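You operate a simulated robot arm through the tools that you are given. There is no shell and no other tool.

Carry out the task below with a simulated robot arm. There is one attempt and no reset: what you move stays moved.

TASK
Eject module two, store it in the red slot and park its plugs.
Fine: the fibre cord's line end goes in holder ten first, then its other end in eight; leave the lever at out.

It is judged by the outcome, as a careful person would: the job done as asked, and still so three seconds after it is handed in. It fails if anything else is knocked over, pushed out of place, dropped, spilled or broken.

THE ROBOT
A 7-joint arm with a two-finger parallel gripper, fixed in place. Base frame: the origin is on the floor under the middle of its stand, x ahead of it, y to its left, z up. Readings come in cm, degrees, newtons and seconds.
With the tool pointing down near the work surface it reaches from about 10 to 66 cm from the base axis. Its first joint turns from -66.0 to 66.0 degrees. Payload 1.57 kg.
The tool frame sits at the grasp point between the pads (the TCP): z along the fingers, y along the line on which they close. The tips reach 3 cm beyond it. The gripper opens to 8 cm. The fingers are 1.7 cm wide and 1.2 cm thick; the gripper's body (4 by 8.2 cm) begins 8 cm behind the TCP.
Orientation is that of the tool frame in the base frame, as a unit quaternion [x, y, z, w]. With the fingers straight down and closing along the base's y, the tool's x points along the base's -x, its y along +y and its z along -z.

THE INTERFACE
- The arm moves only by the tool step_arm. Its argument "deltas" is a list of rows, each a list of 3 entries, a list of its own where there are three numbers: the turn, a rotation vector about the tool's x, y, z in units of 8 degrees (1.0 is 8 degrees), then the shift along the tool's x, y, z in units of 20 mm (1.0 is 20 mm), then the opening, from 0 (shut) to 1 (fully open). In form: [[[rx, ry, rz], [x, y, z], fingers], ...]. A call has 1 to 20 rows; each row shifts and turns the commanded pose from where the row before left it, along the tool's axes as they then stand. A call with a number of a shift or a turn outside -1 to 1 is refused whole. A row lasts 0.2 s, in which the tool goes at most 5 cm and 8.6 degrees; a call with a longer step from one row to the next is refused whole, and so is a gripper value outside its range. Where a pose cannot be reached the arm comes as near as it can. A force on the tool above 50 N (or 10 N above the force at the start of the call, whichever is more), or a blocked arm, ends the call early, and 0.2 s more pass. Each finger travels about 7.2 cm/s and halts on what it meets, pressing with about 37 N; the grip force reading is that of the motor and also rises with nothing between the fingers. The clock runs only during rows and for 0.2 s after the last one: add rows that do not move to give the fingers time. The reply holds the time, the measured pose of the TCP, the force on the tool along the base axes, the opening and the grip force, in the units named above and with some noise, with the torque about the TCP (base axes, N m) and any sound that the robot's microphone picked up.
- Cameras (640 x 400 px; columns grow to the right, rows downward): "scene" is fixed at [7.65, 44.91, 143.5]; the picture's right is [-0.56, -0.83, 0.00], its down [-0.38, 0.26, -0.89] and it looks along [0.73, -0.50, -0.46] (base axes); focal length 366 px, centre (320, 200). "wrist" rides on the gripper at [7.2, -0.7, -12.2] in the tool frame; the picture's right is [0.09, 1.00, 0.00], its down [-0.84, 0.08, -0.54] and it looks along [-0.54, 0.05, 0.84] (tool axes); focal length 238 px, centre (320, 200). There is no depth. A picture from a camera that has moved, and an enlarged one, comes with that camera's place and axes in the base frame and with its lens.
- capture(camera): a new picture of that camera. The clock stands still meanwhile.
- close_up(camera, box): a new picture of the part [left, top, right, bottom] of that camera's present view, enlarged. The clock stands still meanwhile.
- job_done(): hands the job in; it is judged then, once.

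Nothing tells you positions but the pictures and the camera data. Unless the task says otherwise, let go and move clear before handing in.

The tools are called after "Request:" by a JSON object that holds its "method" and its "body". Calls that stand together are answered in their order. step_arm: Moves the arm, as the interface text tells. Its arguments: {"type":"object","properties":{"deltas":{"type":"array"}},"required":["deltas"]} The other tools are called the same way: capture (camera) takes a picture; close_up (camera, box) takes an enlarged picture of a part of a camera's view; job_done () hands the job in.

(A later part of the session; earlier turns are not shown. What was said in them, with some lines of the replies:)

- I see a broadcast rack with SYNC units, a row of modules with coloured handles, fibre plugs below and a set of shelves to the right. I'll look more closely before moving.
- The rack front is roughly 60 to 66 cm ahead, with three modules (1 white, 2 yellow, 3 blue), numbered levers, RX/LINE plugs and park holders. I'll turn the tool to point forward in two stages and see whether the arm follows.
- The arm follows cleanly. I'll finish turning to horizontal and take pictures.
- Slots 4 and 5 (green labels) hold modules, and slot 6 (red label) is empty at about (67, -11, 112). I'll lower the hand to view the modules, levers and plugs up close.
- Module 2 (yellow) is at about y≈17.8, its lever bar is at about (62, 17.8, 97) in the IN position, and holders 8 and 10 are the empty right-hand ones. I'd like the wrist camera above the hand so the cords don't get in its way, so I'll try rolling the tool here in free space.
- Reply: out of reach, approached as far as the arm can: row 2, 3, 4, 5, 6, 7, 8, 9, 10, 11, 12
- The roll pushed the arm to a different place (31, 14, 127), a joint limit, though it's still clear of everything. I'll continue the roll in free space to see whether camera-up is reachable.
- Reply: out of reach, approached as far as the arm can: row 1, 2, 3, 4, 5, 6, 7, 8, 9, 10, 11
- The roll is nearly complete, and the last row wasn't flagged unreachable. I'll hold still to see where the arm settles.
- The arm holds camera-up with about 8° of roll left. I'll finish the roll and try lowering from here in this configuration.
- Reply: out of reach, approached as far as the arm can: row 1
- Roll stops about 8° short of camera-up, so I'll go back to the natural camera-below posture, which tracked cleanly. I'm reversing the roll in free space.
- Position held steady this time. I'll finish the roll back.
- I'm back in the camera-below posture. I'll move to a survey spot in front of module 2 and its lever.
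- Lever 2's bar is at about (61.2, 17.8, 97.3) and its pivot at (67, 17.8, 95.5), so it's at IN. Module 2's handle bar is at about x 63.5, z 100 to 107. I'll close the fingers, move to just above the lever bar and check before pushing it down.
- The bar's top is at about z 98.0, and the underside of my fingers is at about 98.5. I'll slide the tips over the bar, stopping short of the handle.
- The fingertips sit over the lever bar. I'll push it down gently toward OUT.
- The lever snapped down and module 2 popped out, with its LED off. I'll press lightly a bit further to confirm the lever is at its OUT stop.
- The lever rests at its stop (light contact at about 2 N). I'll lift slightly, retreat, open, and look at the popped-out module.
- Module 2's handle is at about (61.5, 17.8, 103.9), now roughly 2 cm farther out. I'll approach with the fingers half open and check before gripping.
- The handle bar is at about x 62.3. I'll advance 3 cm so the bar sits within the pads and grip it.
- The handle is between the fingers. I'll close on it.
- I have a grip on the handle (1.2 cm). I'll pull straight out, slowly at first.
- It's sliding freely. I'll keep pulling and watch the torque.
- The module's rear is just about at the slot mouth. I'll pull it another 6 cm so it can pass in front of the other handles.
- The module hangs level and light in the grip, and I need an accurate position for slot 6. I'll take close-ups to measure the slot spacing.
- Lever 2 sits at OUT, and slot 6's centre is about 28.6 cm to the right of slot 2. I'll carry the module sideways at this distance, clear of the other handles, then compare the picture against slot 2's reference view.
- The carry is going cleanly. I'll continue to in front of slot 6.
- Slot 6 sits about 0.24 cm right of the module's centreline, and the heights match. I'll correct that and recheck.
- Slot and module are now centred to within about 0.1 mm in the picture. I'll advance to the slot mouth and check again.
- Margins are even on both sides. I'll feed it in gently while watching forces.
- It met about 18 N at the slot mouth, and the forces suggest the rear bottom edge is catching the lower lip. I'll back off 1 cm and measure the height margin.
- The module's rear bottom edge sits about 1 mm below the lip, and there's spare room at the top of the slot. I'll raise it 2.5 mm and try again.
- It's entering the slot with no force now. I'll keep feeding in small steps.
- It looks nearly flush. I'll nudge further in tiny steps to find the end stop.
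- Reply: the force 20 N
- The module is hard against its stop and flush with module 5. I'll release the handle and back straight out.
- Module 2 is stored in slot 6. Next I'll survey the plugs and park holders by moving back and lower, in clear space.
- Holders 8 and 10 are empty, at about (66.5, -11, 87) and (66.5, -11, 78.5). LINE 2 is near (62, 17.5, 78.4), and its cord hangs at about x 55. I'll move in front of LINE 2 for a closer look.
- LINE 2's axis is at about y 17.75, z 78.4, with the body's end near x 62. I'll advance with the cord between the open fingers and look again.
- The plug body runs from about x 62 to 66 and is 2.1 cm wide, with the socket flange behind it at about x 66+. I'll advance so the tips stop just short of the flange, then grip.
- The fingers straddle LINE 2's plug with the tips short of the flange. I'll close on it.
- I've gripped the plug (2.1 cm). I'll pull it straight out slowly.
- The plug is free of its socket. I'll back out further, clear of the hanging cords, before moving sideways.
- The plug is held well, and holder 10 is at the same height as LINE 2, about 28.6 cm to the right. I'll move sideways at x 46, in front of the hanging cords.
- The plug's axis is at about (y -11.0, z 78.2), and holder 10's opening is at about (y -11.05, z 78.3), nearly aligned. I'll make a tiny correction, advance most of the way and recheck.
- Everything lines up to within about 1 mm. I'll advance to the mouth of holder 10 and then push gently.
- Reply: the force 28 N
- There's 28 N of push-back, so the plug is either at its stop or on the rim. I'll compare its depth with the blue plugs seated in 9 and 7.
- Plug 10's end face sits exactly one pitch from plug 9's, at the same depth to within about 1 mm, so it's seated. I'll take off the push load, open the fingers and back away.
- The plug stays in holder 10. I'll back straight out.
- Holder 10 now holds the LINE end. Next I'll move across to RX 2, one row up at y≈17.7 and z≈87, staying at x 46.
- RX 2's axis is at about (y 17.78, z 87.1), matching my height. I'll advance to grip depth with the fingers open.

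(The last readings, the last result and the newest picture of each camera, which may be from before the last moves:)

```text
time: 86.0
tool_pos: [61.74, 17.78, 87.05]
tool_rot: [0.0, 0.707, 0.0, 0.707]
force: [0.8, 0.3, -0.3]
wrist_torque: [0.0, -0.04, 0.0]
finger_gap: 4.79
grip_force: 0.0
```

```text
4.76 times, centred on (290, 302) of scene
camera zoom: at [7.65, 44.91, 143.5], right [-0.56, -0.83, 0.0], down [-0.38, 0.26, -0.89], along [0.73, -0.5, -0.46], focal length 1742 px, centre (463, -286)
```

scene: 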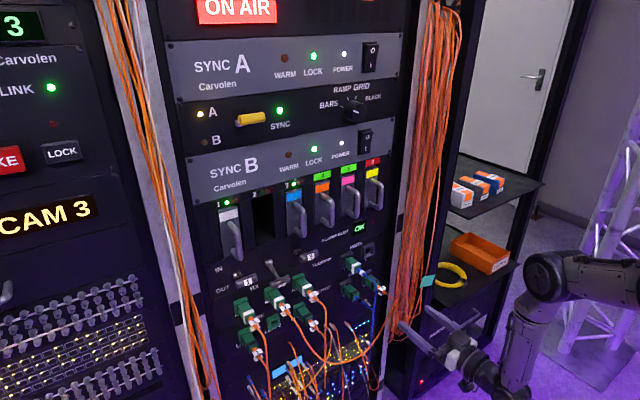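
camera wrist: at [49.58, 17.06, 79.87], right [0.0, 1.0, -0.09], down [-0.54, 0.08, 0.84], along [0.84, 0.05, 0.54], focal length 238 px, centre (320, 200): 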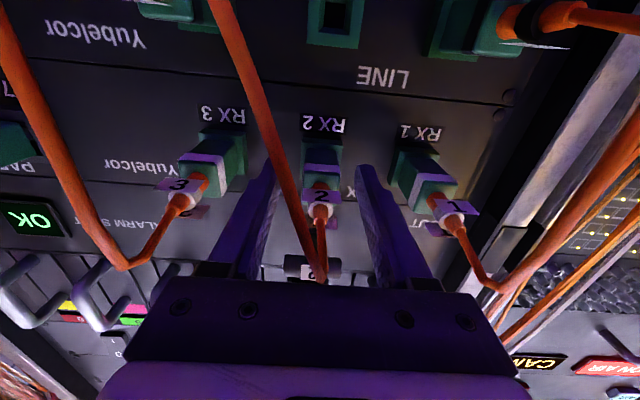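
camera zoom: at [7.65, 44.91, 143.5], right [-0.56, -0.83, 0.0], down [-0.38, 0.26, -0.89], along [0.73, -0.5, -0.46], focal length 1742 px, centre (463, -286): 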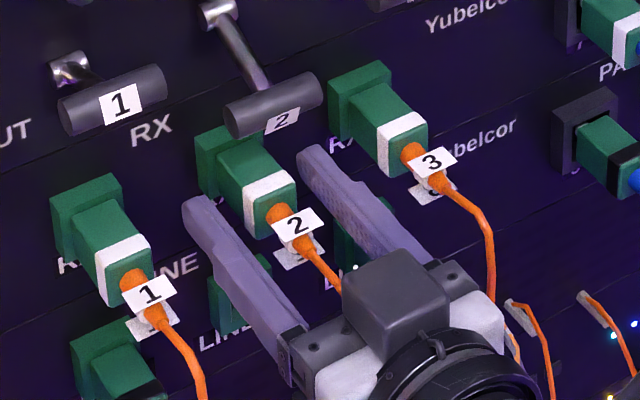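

Request:
{"method": "step_arm", "body": {"deltas": [[[0, 0, 0], [0, 0, 0], 0], [[0, 0, 0], [0, 0, 0], 0], [[0, 0, 0], [0, 0, 0], 0]]}}

Request:
{"method": "close_up", "body": {"camera": "wrist", "box": [240, 60, 400, 200]}}

Request:
{"method": "close_up", "body": {"camera": "scene", "box": [230, 260, 350, 344]}}

```text
time: 86.8
tool_pos: [61.73, 17.75, 87.05]
tool_rot: [0.0, 0.707, 0.001, 0.708]
force: [2.5, 3.1, -0.8]
wrist_torque: [-0.02, 0.06, 0.01]
finger_gap: 2.07
grip_force: 33.6
```

```text
2.86 times, centred on (320, 130) of wrist
camera zoom: at [49.56, 17.08, 79.87], right [0.0, 1.0, -0.09], down [-0.54, 0.08, 0.84], along [0.84, 0.05, 0.54], focal length 681 px, centre (320, 400)
```

zoom: 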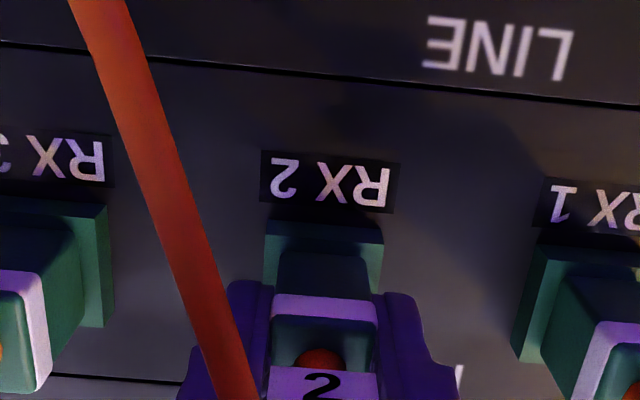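

```text
4.76 times, centred on (290, 302) of scene
camera zoom: at [7.66, 44.92, 143.5], right [-0.56, -0.83, 0.0], down [-0.38, 0.26, -0.89], along [0.73, -0.5, -0.46], focal length 1742 px, centre (463, -286)
```

zoom: 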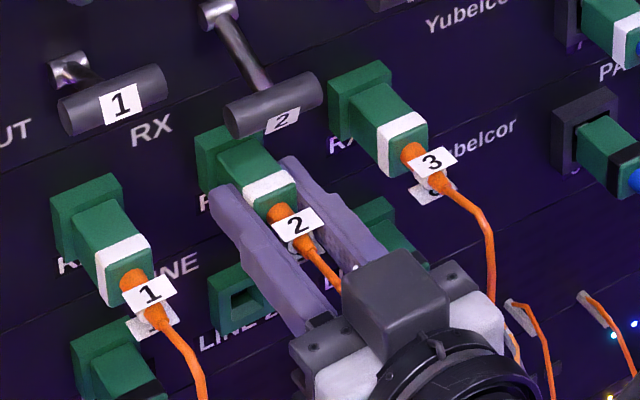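

I've gripped RX 2's plug. I'll pull it straight out slowly.

Request:
{"method": "step_arm", "body": {"deltas": [[[0, 0, 0], [0, 0, -0.2], 0], [[0, 0, 0], [0, 0, -0.2], 0], [[0, 0, 0], [0, 0, -0.2], 0], [[0, 0, 0], [0, 0, -0.2], 0], [[0, 0, 0], [0, 0, -0.3], 0], [[0, 0, 0], [0, 0, -0.5], 0], [[0, 0, 0], [0, 0, -0.6], 0], [[0, 0, 0], [0, 0, -0.7], 0], [[0, 0, 0], [0, 0, -0.8], 0], [[0, 0, 0], [0, 0, -0.8], 0], [[0, 0, 0], [0, 0, -0.8], 0], [[0, 0, 0], [0, 0, -0.8], 0], [[0, 0, 0], [0, 0, -0.9], 0], [[0, 0, 0], [0, 0, -0.9], 0]]}}

Request:
{"method": "capture", "body": {"camera": "scene"}}

Request:
{"method": "capture", "body": {"camera": "wrist"}}

Request:
{"method": "close_up", "body": {"camera": "wrist", "box": [280, 90, 360, 180]}}

```text
time: 89.8
tool_pos: [45.94, 17.9, 87.02]
tool_rot: [0.001, 0.708, 0.0, 0.707]
force: [-0.2, 0.6, 0.2]
wrist_torque: [0.01, 0.02, 0.01]
finger_gap: 2.07
grip_force: 33.9
```

```text
taken
```

scene: 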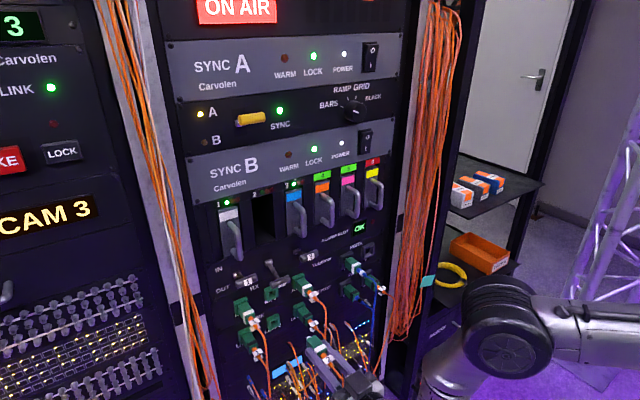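

```text
taken
camera wrist: at [33.73, 17.13, 79.87], right [0.0, 1.0, -0.09], down [-0.54, 0.08, 0.84], along [0.84, 0.05, 0.54], focal length 238 px, centre (320, 200)
```

wrist: 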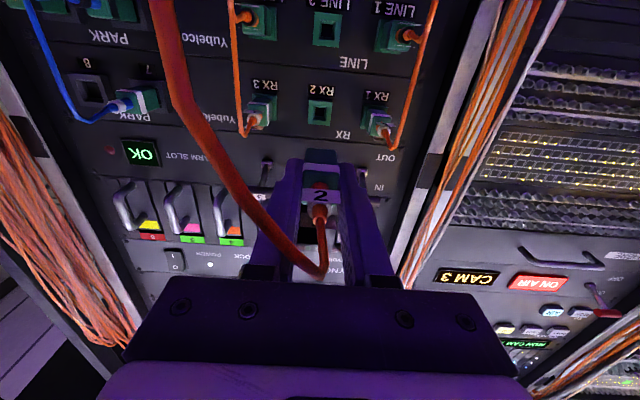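

```text
4.44 times, centred on (320, 135) of wrist
camera zoom: at [33.73, 17.13, 79.87], right [0.0, 1.0, -0.09], down [-0.54, 0.08, 0.84], along [0.84, 0.05, 0.54], focal length 1059 px, centre (320, 489)
```

zoom: 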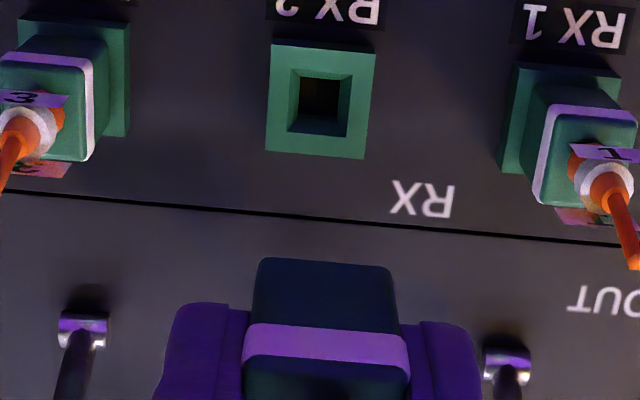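

Both of module 2's plugs are out, and RX 2's socket is empty. I'll carry this plug across to holder 8 at the same height.

Request:
{"method": "step_arm", "body": {"deltas": [[[0, 0, 0], [0, -0.3, 0], 0], [[0, 0, 0], [0, -0.6, 0], 0], [[0, 0, 0], [0, -0.75, 0], 0], [[0, 0, 0], [0, -0.75, 0], 0], [[0, 0, 0], [0, -0.75, 0], 0], [[0, 0, 0], [0, -0.75, 0], 0], [[0, 0, 0], [0, -0.75, 0], 0], [[0, 0, 0], [0, -0.75, 0], 0], [[0, 0, 0], [0, -0.75, 0], 0], [[0, 0, 0], [0, -0.75, 0], 0], [[0, 0, 0], [0, -0.75, 0], 0], [[0, 0, 0], [0, -0.75, 0], 0], [[0, 0, 0], [0, -0.75, 0], 0], [[0, 0, 0], [0, -0.75, 0], 0], [[0, 0, 0], [0, -0.75, 0], 0], [[0, 0, 0], [0, -0.75, 0], 0], [[0, 0, 0], [0, -0.75, 0], 0], [[0, 0, 0], [0, -0.75, 0], 0], [[0, 0, 0], [0, -0.75, 0], 0], [[0, 0, 0], [0, -0.72, 0], 0]]}}

Request:
{"method": "capture", "body": {"camera": "scene"}}

Request:
{"method": "capture", "body": {"camera": "wrist"}}

Request:
{"method": "close_up", "body": {"camera": "wrist", "box": [280, 90, 360, 180]}}

```text
time: 94.0
tool_pos: [45.91, -10.9, 87.01]
tool_rot: [-0.001, 0.707, 0.001, 0.707]
force: [-0.1, -0.1, -0.3]
wrist_torque: [0.04, -0.03, 0.01]
finger_gap: 2.07
grip_force: 34.3
```

```text
taken
```

scene: 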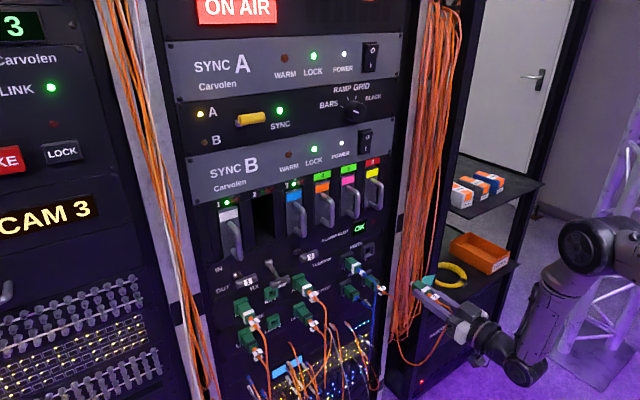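

```text
taken
camera wrist: at [33.71, -11.68, 79.84], right [0.0, 1.0, -0.09], down [-0.54, 0.08, 0.84], along [0.84, 0.05, 0.54], focal length 238 px, centre (320, 200)
```

wrist: 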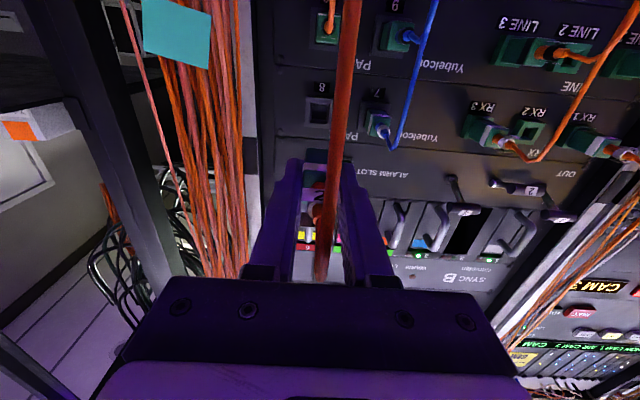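

```text
4.44 times, centred on (320, 135) of wrist
camera zoom: at [33.71, -11.68, 79.84], right [0.0, 1.0, -0.09], down [-0.54, 0.08, 0.84], along [0.84, 0.05, 0.54], focal length 1059 px, centre (320, 489)
```

zoom: 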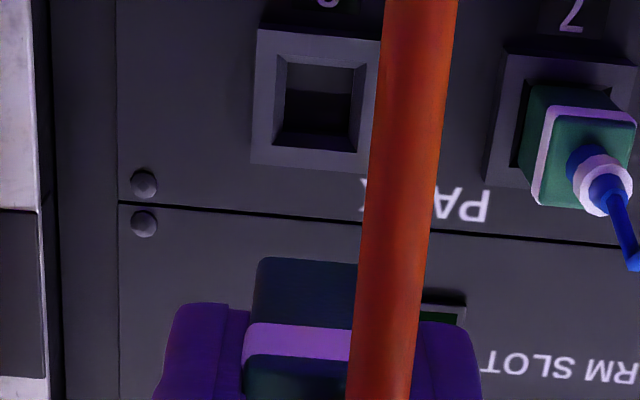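

Holder 8 and the plug line up in y to within 0.1 mm, and the plug needs about 1 mm of lift. I'll correct that, advance and recheck near the mouth.

Request:
{"method": "step_arm", "body": {"deltas": [[[0, 0, 0], [-0.06, 0, 0.5], 0], [[0, 0, 0], [0, 0, 0.8], 0], [[0, 0, 0], [0, 0, 0.8], 0], [[0, 0, 0], [0, 0, 0.8], 0], [[0, 0, 0], [0, 0, 0.8], 0], [[0, 0, 0], [0, 0, 0.8], 0], [[0, 0, 0], [0, 0, 0.8], 0], [[0, 0, 0], [0, 0, 0.2], 0]]}}

Request:
{"method": "capture", "body": {"camera": "wrist"}}

Request:
{"method": "close_up", "body": {"camera": "wrist", "box": [270, 90, 370, 170]}}

Request:
{"method": "close_up", "body": {"camera": "scene", "box": [330, 220, 430, 320]}}

```text
time: 95.8
tool_pos: [56.99, -10.91, 87.13]
tool_rot: [0.0, 0.707, 0.001, 0.708]
force: [-0.1, -0.6, -0.1]
wrist_torque: [-0.01, -0.02, -0.01]
finger_gap: 2.08
grip_force: 34.3
```

```text
taken
camera wrist: at [44.77, -11.63, 79.96], right [0.0, 1.0, -0.09], down [-0.54, 0.08, 0.84], along [0.84, 0.05, 0.54], focal length 238 px, centre (320, 200)
```

wrist: 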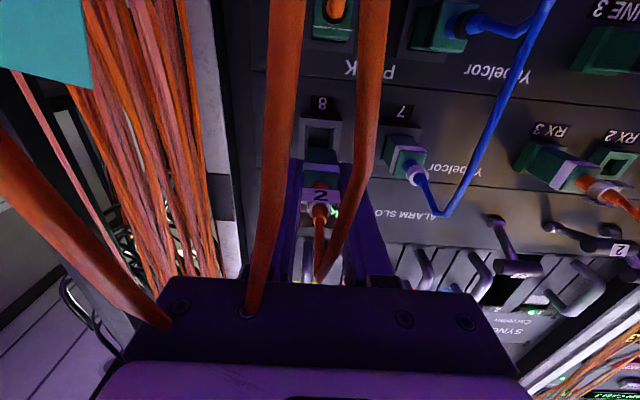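

```text
5.00 times, centred on (320, 130) of wrist
camera zoom: at [44.77, -11.63, 79.96], right [0.0, 1.0, -0.09], down [-0.54, 0.08, 0.84], along [0.84, 0.05, 0.54], focal length 1192 px, centre (320, 550)
```

zoom: 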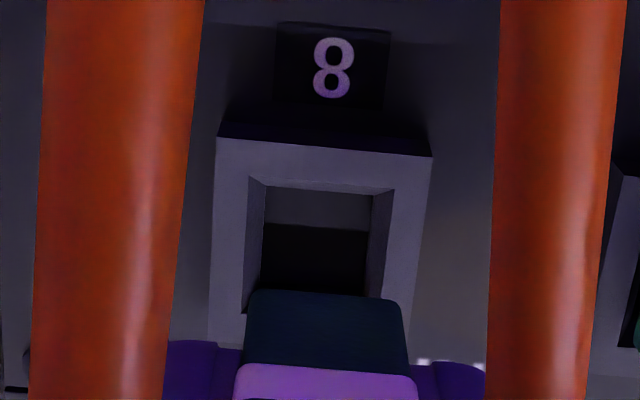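

```text
4.00 times, centred on (380, 270) of scene
camera zoom: at [7.65, 44.91, 143.5], right [-0.56, -0.83, 0.0], down [-0.38, 0.26, -0.89], along [0.73, -0.5, -0.46], focal length 1464 px, centre (80, -80)
```

zoom: 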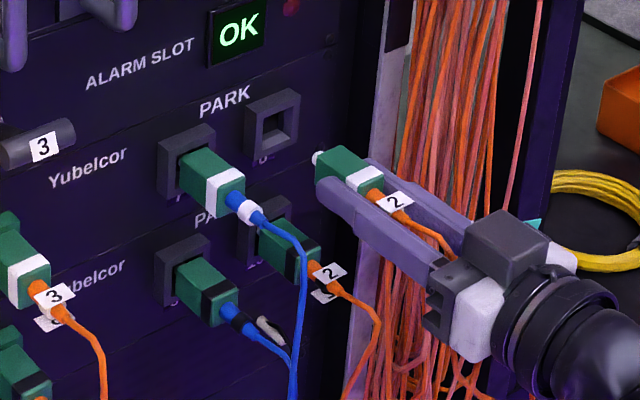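

Request:
{"method": "step_arm", "body": {"deltas": [[[0, 0, 0], [-0.06, -0.02, 0.5], 0], [[0, 0, 0], [0, 0, 0.5], 0], [[0, 0, 0], [0, 0, 0.4], 0], [[0, 0, 0], [0, 0, 0.2], 0], [[0, 0, 0], [0, 0, 0.2], 0]]}}

Request:
{"method": "close_up", "body": {"camera": "wrist", "box": [270, 90, 370, 170]}}

Request:
{"method": "close_up", "body": {"camera": "scene", "box": [330, 220, 430, 320]}}

```text
time: 97.0
tool_pos: [60.57, -10.99, 87.27]
tool_rot: [-0.001, 0.707, 0.001, 0.707]
force: [-0.2, -0.1, 0.3]
wrist_torque: [-0.01, 0.0, 0.02]
finger_gap: 2.07
grip_force: 34.4
```

```text
5.00 times, centred on (320, 130) of wrist
camera zoom: at [48.32, -11.66, 80.09], right [0.0, 1.0, -0.09], down [-0.54, 0.08, 0.84], along [0.84, 0.05, 0.54], focal length 1192 px, centre (320, 550)
```

zoom: 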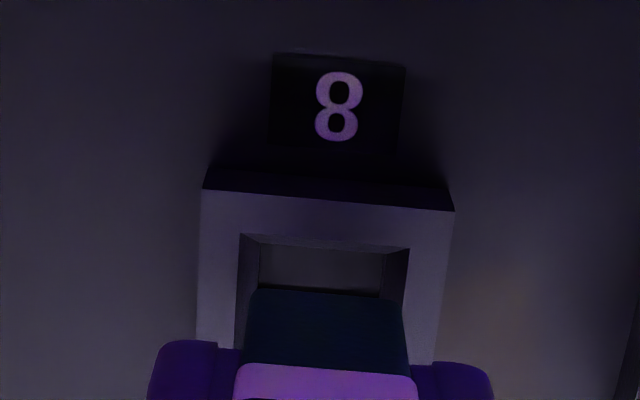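

```text
4.00 times, centred on (380, 270) of scene
camera zoom: at [7.65, 44.91, 143.5], right [-0.56, -0.83, 0.0], down [-0.38, 0.26, -0.89], along [0.73, -0.5, -0.46], focal length 1464 px, centre (80, -80)
```

zoom: 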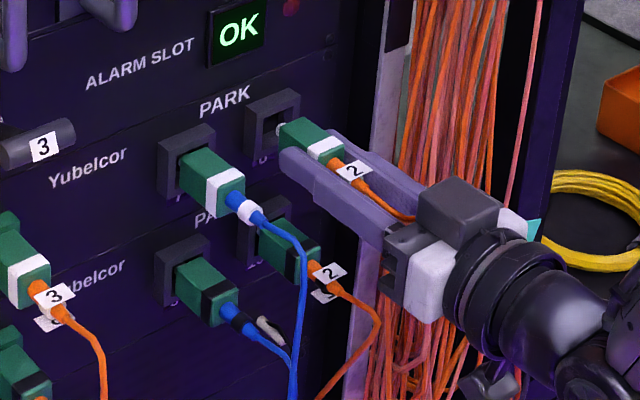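

Request:
{"method": "step_arm", "body": {"deltas": [[[0, 0, 0], [0, -0.02, 0.12], 0], [[0, 0, 0], [0, 0, 0.12], 0], [[0, 0, 0], [0, 0, 0.12], 0], [[0, 0, 0], [0, 0, 0.12], 0], [[0, 0, 0], [0, 0, 0.1], 0]]}}

Request:
{"method": "close_up", "body": {"camera": "wrist", "box": [270, 90, 370, 170]}}

Request:
{"method": "close_up", "body": {"camera": "scene", "box": [350, 240, 410, 300]}}

```text
time: 98.2
tool_pos: [61.66, -11.05, 87.22]
tool_rot: [0.0, 0.707, 0.0, 0.707]
force: [-0.5, 0.4, -0.1]
wrist_torque: [-0.03, 0.03, 0.04]
finger_gap: 2.09
grip_force: 33.4
```

```text
5.00 times, centred on (320, 130) of wrist
camera zoom: at [49.49, -11.67, 80.07], right [0.0, 1.0, -0.09], down [-0.54, 0.08, 0.84], along [0.84, 0.05, 0.54], focal length 1192 px, centre (320, 550)
```

zoom: 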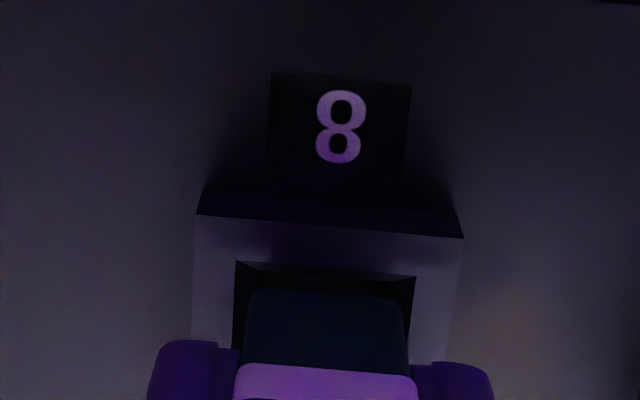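

```text
6.67 times, centred on (380, 270) of scene
camera zoom: at [7.65, 44.91, 143.5], right [-0.56, -0.83, 0.0], down [-0.38, 0.26, -0.89], along [0.73, -0.5, -0.46], focal length 2439 px, centre (-80, -267)
```

zoom: 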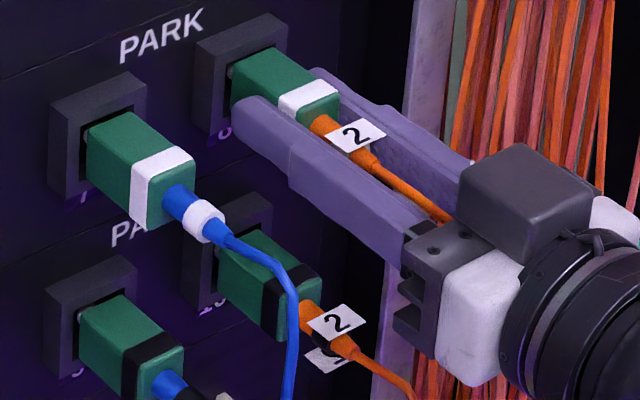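

Request:
{"method": "step_arm", "body": {"deltas": [[[0, 0, 0], [0, 0, 0.08], 0], [[0, 0, 0], [0, 0, 0.08], 0], [[0, 0, 0], [0, 0, 0.04], 0]]}}

Request:
{"method": "close_up", "body": {"camera": "scene", "box": [350, 240, 410, 300]}}

Request:
{"method": "close_up", "body": {"camera": "wrist", "box": [270, 90, 370, 170]}}

```text
time: 99.0
tool_pos: [61.87, -11.09, 87.02]
tool_rot: [0.0, 0.71, 0.002, 0.704]
force: [-24.1, 0.2, 1.7]
wrist_torque: [0.0, 0.07, 0.0]
finger_gap: 2.09
grip_force: 34.2
```

```text
6.67 times, centred on (380, 270) of scene
camera zoom: at [7.58, 44.91, 143.51], right [-0.56, -0.83, 0.0], down [-0.38, 0.26, -0.89], along [0.73, -0.5, -0.46], focal length 2439 px, centre (-80, -267)
```

zoom: 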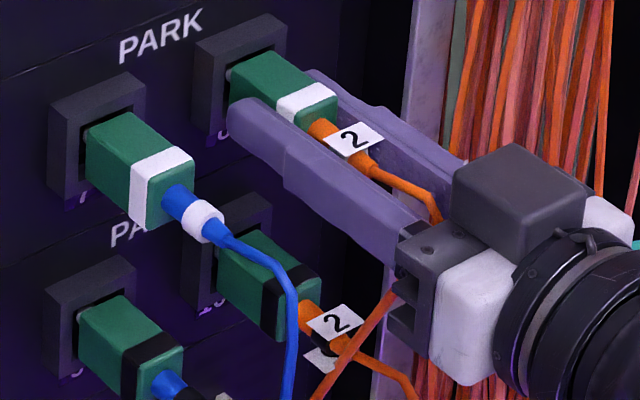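

```text
5.00 times, centred on (320, 130) of wrist
camera zoom: at [49.7, -11.68, 79.91], right [0.0, 1.0, -0.09], down [-0.54, 0.08, 0.84], along [0.84, 0.05, 0.53], focal length 1192 px, centre (320, 550)
```

zoom: 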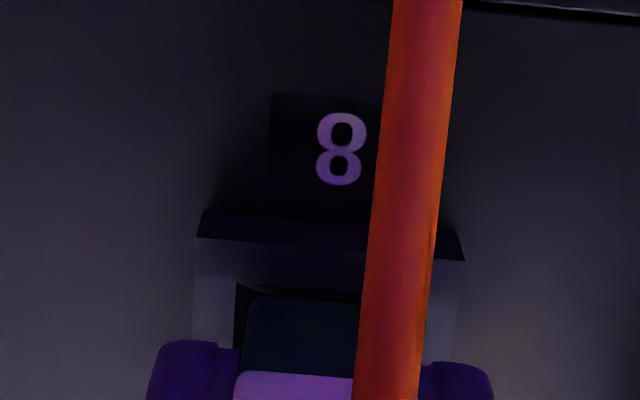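

Contact is at 24 N. I'll compare plug 8's depth with plug 7's before letting go.

Request:
{"method": "close_up", "body": {"camera": "scene", "box": [352, 242, 412, 282]}}

Request:
{"method": "close_up", "body": {"camera": "scene", "box": [366, 240, 396, 262]}}

Request:
{"method": "close_up", "body": {"camera": "scene", "box": [350, 252, 380, 274]}}

```text
10.00 times, centred on (382, 262) of scene
camera zoom: at [7.58, 44.91, 143.51], right [-0.56, -0.83, 0.0], down [-0.38, 0.26, -0.89], along [0.73, -0.5, -0.46], focal length 3659 px, centre (-300, -420)
```

zoom: 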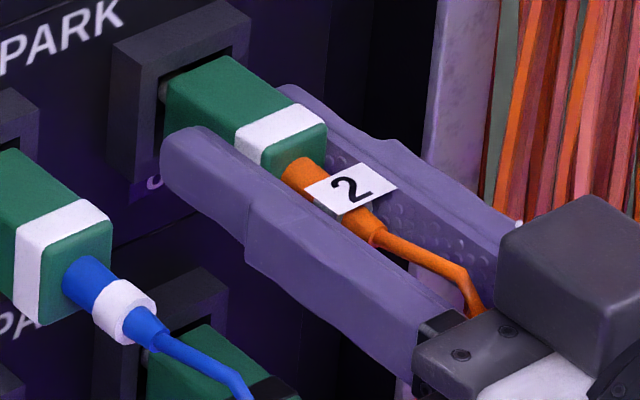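

```text
16.00 times, centred on (381, 251) of scene
camera zoom: at [7.58, 44.91, 143.51], right [-0.56, -0.83, 0.0], down [-0.38, 0.26, -0.89], along [0.73, -0.5, -0.46], focal length 5854 px, centre (-656, -616)
```

zoom: 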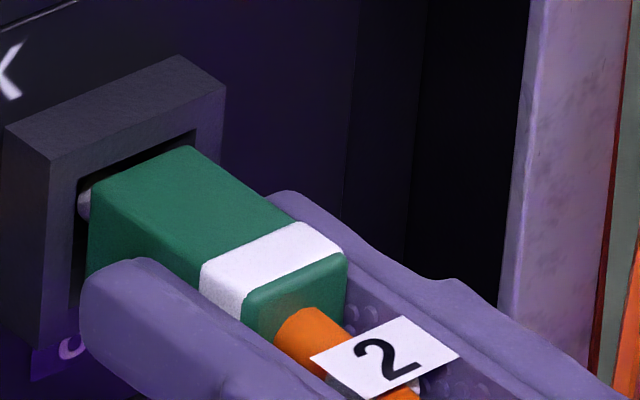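

```text
16.00 times, centred on (365, 263) of scene
camera zoom: at [7.58, 44.91, 143.51], right [-0.56, -0.83, 0.0], down [-0.38, 0.26, -0.89], along [0.73, -0.5, -0.46], focal length 5854 px, centre (-400, -808)
```

zoom: 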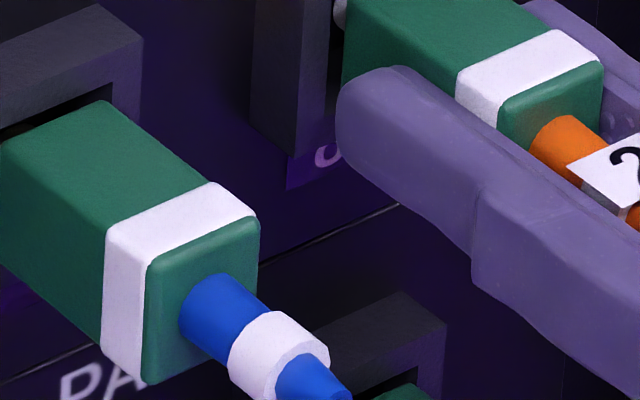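

Plug 8's end face is one pitch from plug 7's and at the same depth, so it's seated. I'll relieve the load, release and back out.

Request:
{"method": "step_arm", "body": {"deltas": [[[0, 0, 0], [0.08, 0, -0.09], 0], [[0, 0, 0], [0, 0, 0], 0]]}}

Request:
{"method": "step_arm", "body": {"deltas": [[[0, 0, 0], [0, 0, 0], 0.5], [[0, 0, 0], [0, 0, 0], 0.5], [[0, 0, 0], [0, 0, 0], 0.5]]}}

Request:
{"method": "close_up", "body": {"camera": "scene", "box": [340, 230, 420, 310]}}

Request:
{"method": "close_up", "body": {"camera": "wrist", "box": [270, 90, 390, 190]}}

```text
time: 99.6
tool_pos: [61.77, -10.93, 86.97]
tool_rot: [0.0, 0.709, 0.0, 0.706]
force: [-3.1, -1.1, -6.8]
wrist_torque: [-0.01, 0.39, -0.02]
finger_gap: 2.07
grip_force: 34.4
```

```text
time: 100.4
tool_pos: [61.96, -11.09, 87.22]
tool_rot: [0.0, 0.707, 0.0, 0.707]
force: [0.2, 0.5, 0.2]
wrist_torque: [0.01, 0.01, 0.02]
finger_gap: 3.98
grip_force: 0.1
```

```text
5.00 times, centred on (380, 270) of scene
camera zoom: at [7.65, 44.91, 143.5], right [-0.56, -0.83, 0.0], down [-0.38, 0.26, -0.89], along [0.73, -0.5, -0.46], focal length 1829 px, centre (20, -150)
```

zoom: 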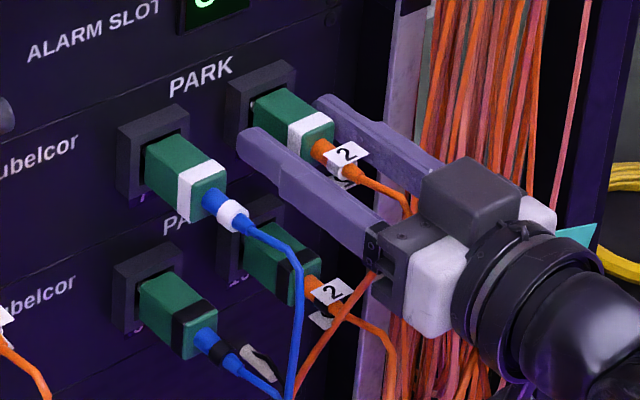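

```text
4.00 times, centred on (330, 140) of wrist
camera zoom: at [49.73, -11.71, 79.96], right [0.0, 1.0, -0.09], down [-0.54, 0.08, 0.84], along [0.84, 0.05, 0.54], focal length 953 px, centre (280, 440)
```

zoom: 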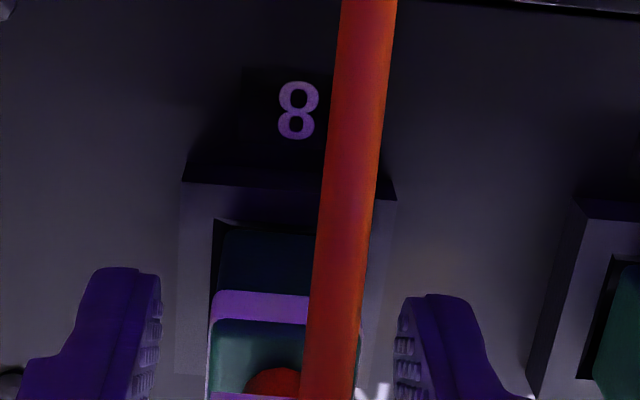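

The plug holds in 8. I'll back straight out to a clear position.

Request:
{"method": "step_arm", "body": {"deltas": [[[0, 0, 0], [0, 0, -0.3], 0.6], [[0, 0, 0], [0, 0, -0.6], 0.8], [[0, 0, 0], [0, 0, -1], 1], [[0, 0, 0], [0, 0, -1], 1], [[0, 0, 0], [0, 0, -1], 1], [[0, 0, 0], [0, 0, -1], 1], [[0, 0, 0], [0, 0, -1], 1], [[0, 0, 0], [0, 0, -1], 1], [[0, 0, 0], [0, 0, -1], 1], [[0, 0, 0], [0, 0, -1], 1], [[0, 0, 0], [0, 0, -1], 1]]}}

Request:
{"method": "capture", "body": {"camera": "scene"}}

Request:
{"method": "capture", "body": {"camera": "wrist"}}

Request:
{"method": "close_up", "body": {"camera": "scene", "box": [220, 230, 420, 355]}}

Request:
{"method": "close_up", "body": {"camera": "scene", "box": [200, 140, 400, 265]}}

```text
time: 102.8
tool_pos: [41.98, -11.05, 87.17]
tool_rot: [0.0, 0.707, 0.0, 0.707]
force: [-0.5, 0.6, -0.8]
wrist_torque: [0.01, 0.03, -0.01]
finger_gap: 8.0
grip_force: 0.1
```

```text
taken
```

scene: 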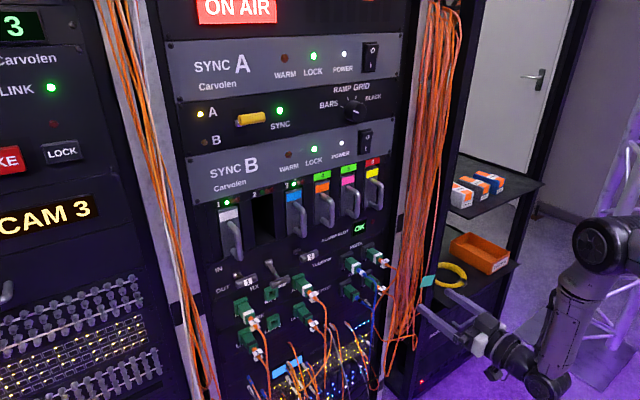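

```text
taken
camera wrist: at [29.82, -11.71, 79.94], right [0.0, 1.0, -0.09], down [-0.54, 0.08, 0.84], along [0.84, 0.05, 0.54], focal length 238 px, centre (320, 200)
```

wrist: 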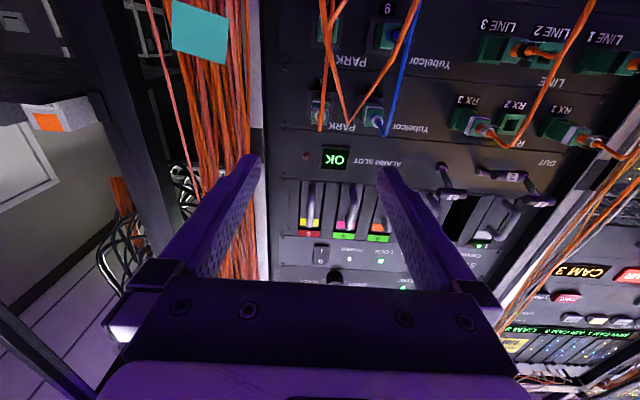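

```text
3.20 times, centred on (320, 292) of scene
camera zoom: at [7.65, 44.91, 143.5], right [-0.56, -0.83, 0.0], down [-0.38, 0.26, -0.89], along [0.73, -0.5, -0.46], focal length 1171 px, centre (320, -96)
```

zoom: 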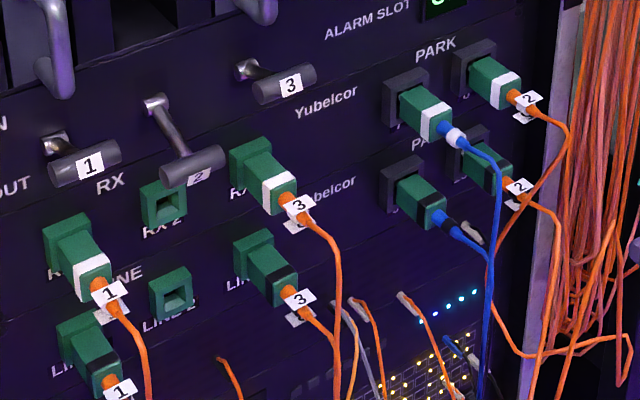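

```text
3.20 times, centred on (300, 202) of scene
camera zoom: at [7.65, 44.91, 143.5], right [-0.56, -0.83, 0.0], down [-0.38, 0.26, -0.89], along [0.73, -0.5, -0.46], focal length 1171 px, centre (384, 192)
```

zoom: 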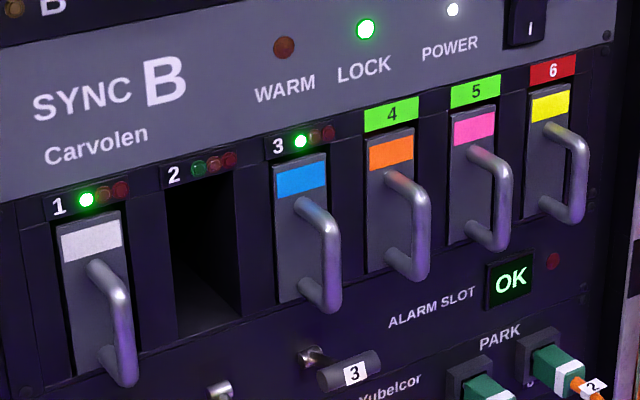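

Everything looks placed. I'll verify plug seating, lever position and module depth up close.

Request:
{"method": "close_up", "body": {"camera": "scene", "box": [345, 240, 405, 310]}}

Request:
{"method": "close_up", "body": {"camera": "scene", "box": [210, 240, 330, 310]}}

Request:
{"method": "close_up", "body": {"camera": "wrist", "box": [270, 140, 430, 260]}}

Request:
{"method": "close_up", "body": {"camera": "wrist", "box": [270, 0, 430, 140]}}

Request:
{"method": "close_up", "body": {"camera": "scene", "box": [320, 155, 400, 225]}}

```text
5.71 times, centred on (375, 275) of scene
camera zoom: at [7.65, 44.91, 143.5], right [-0.56, -0.83, 0.0], down [-0.38, 0.26, -0.89], along [0.73, -0.5, -0.46], focal length 2091 px, centre (6, -229)
```

zoom: 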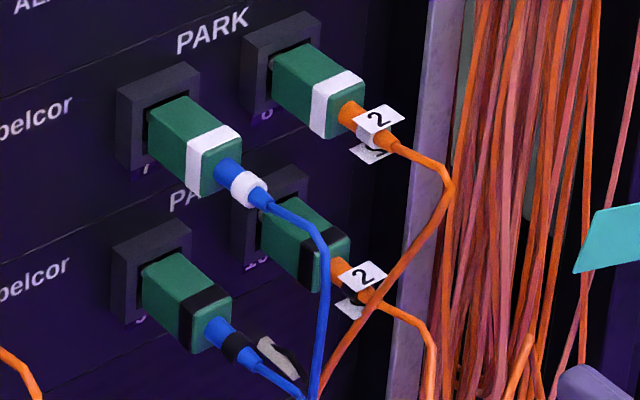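

```text
5.33 times, centred on (270, 275) of scene
camera zoom: at [7.65, 44.91, 143.5], right [-0.56, -0.83, 0.0], down [-0.38, 0.26, -0.89], along [0.73, -0.5, -0.46], focal length 1951 px, centre (587, -200)
```

zoom: 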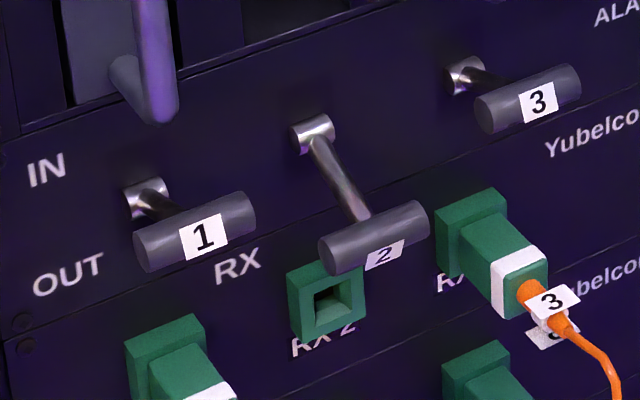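

```text
3.33 times, centred on (350, 200) of wrist
camera zoom: at [29.82, -11.71, 79.94], right [0.0, 1.0, -0.09], down [-0.54, 0.08, 0.84], along [0.84, 0.05, 0.54], focal length 794 px, centre (220, 200)
```

zoom: 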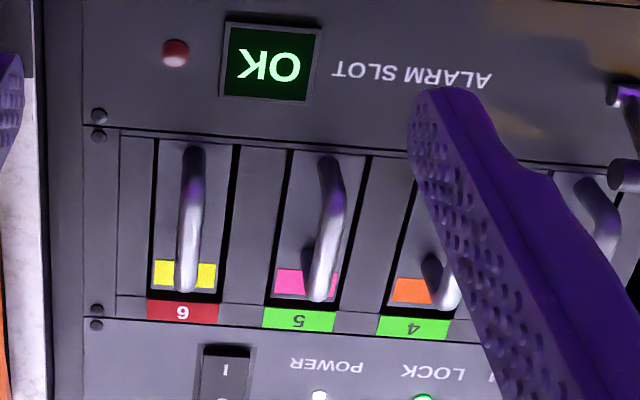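

```text
2.86 times, centred on (350, 70) of wrist
camera zoom: at [29.82, -11.71, 79.94], right [0.0, 1.0, -0.09], down [-0.54, 0.08, 0.84], along [0.84, 0.05, 0.54], focal length 681 px, centre (234, 571)
```

zoom: 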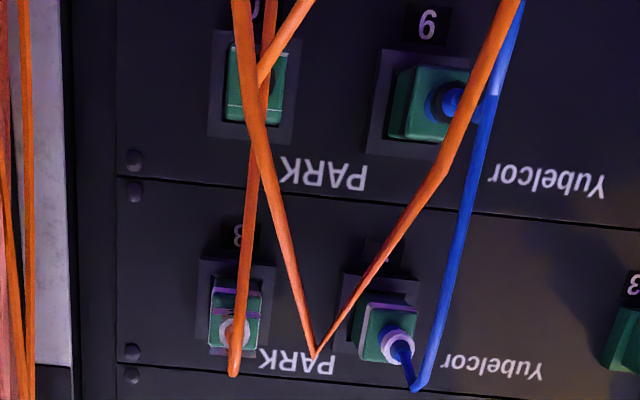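

```text
5.71 times, centred on (360, 190) of scene
camera zoom: at [7.65, 44.91, 143.5], right [-0.56, -0.83, 0.0], down [-0.38, 0.26, -0.89], along [0.73, -0.5, -0.46], focal length 2091 px, centre (91, 257)
```

zoom: 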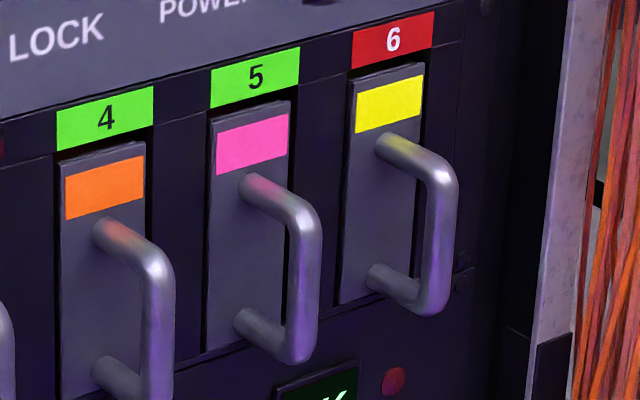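

Module 2 is flush in red slot 6, both plugs sit like their neighbours in 10 and 8, lever 2 is at OUT, and the alarm reads OK. I'll wait a few seconds with the arm clear to confirm nothing shifts.

Request:
{"method": "step_arm", "body": {"deltas": [[[0, 0, 0], [0, 0, -0.5], 1], [[0, 0, 0], [0, 0, 0], 1], [[0, 0, 0], [0, 0, 0], 1], [[0, 0, 0], [0, 0, 0], 1], [[0, 0, 0], [0, 0, 0], 1], [[0, 0, 0], [0, 0, 0], 1], [[0, 0, 0], [0, 0, 0], 1], [[0, 0, 0], [0, 0, 0], 1], [[0, 0, 0], [0, 0, 0], 1], [[0, 0, 0], [0, 0, 0], 1], [[0, 0, 0], [0, 0, 0], 1], [[0, 0, 0], [0, 0, 0], 1], [[0, 0, 0], [0, 0, 0], 1], [[0, 0, 0], [0, 0, 0], 1], [[0, 0, 0], [0, 0, 0], 1]]}}

Request:
{"method": "close_up", "body": {"camera": "scene", "box": [200, 150, 420, 350]}}

Request:
{"method": "capture", "body": {"camera": "scene"}}

```text
time: 106.0
tool_pos: [41.02, -11.01, 87.06]
tool_rot: [-0.001, 0.707, 0.001, 0.707]
force: [-0.9, -0.9, -0.3]
wrist_torque: [0.06, -0.04, -0.01]
finger_gap: 8.0
grip_force: 0.0
```

```text
2.00 times, centred on (310, 250) of scene
camera zoom: at [7.65, 44.91, 143.5], right [-0.56, -0.83, 0.0], down [-0.38, 0.26, -0.89], along [0.73, -0.5, -0.46], focal length 732 px, centre (340, 100)
```

zoom: 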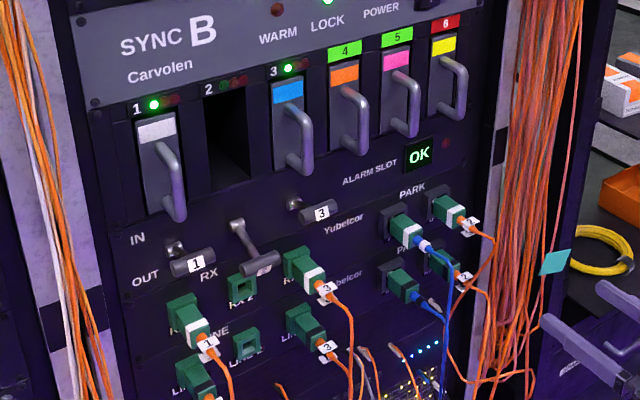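

```text
taken
```

scene: 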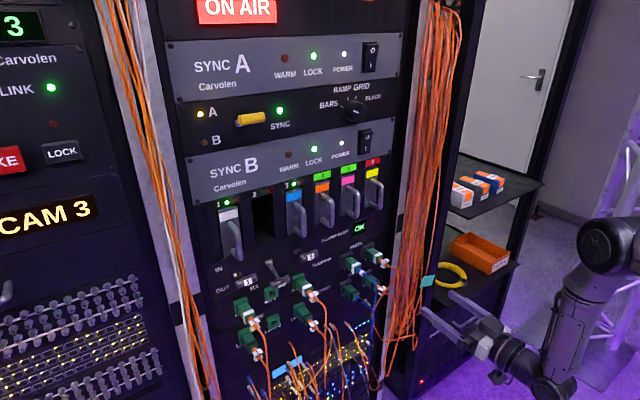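

Nothing has moved after three seconds. Module 2 is in red slot 6, the line end is in holder 10, the other end is in holder 8, lever 2 is at OUT and the arm is clear, so I'm handing in.

Request:
{"method": "job_done", "body": {}}

```text
The job is handed in.
```

Module two is ejected and stored in red slot 6, and both of its plugs are parked. The job is handed in.

- **Module:** I set lever 2 to out, pulled the module and slid it into slot 6 until it met the stop. It sits level with its neighbours. On the first try its rear edge caught the slot's lower lip at about 18 N, so I backed off, raised it slightly and it went in freely.
- **Plugs:** The line end went into holder 10 first, then the other end into holder 8. Both sit at the same depth as the blue plugs beside them in 9 and 7.
- **Lever:** Lever 2 is still at out.

After the arm was clear I waited three seconds. Nothing had shifted in the pictures, and the alarm panel still read OK.
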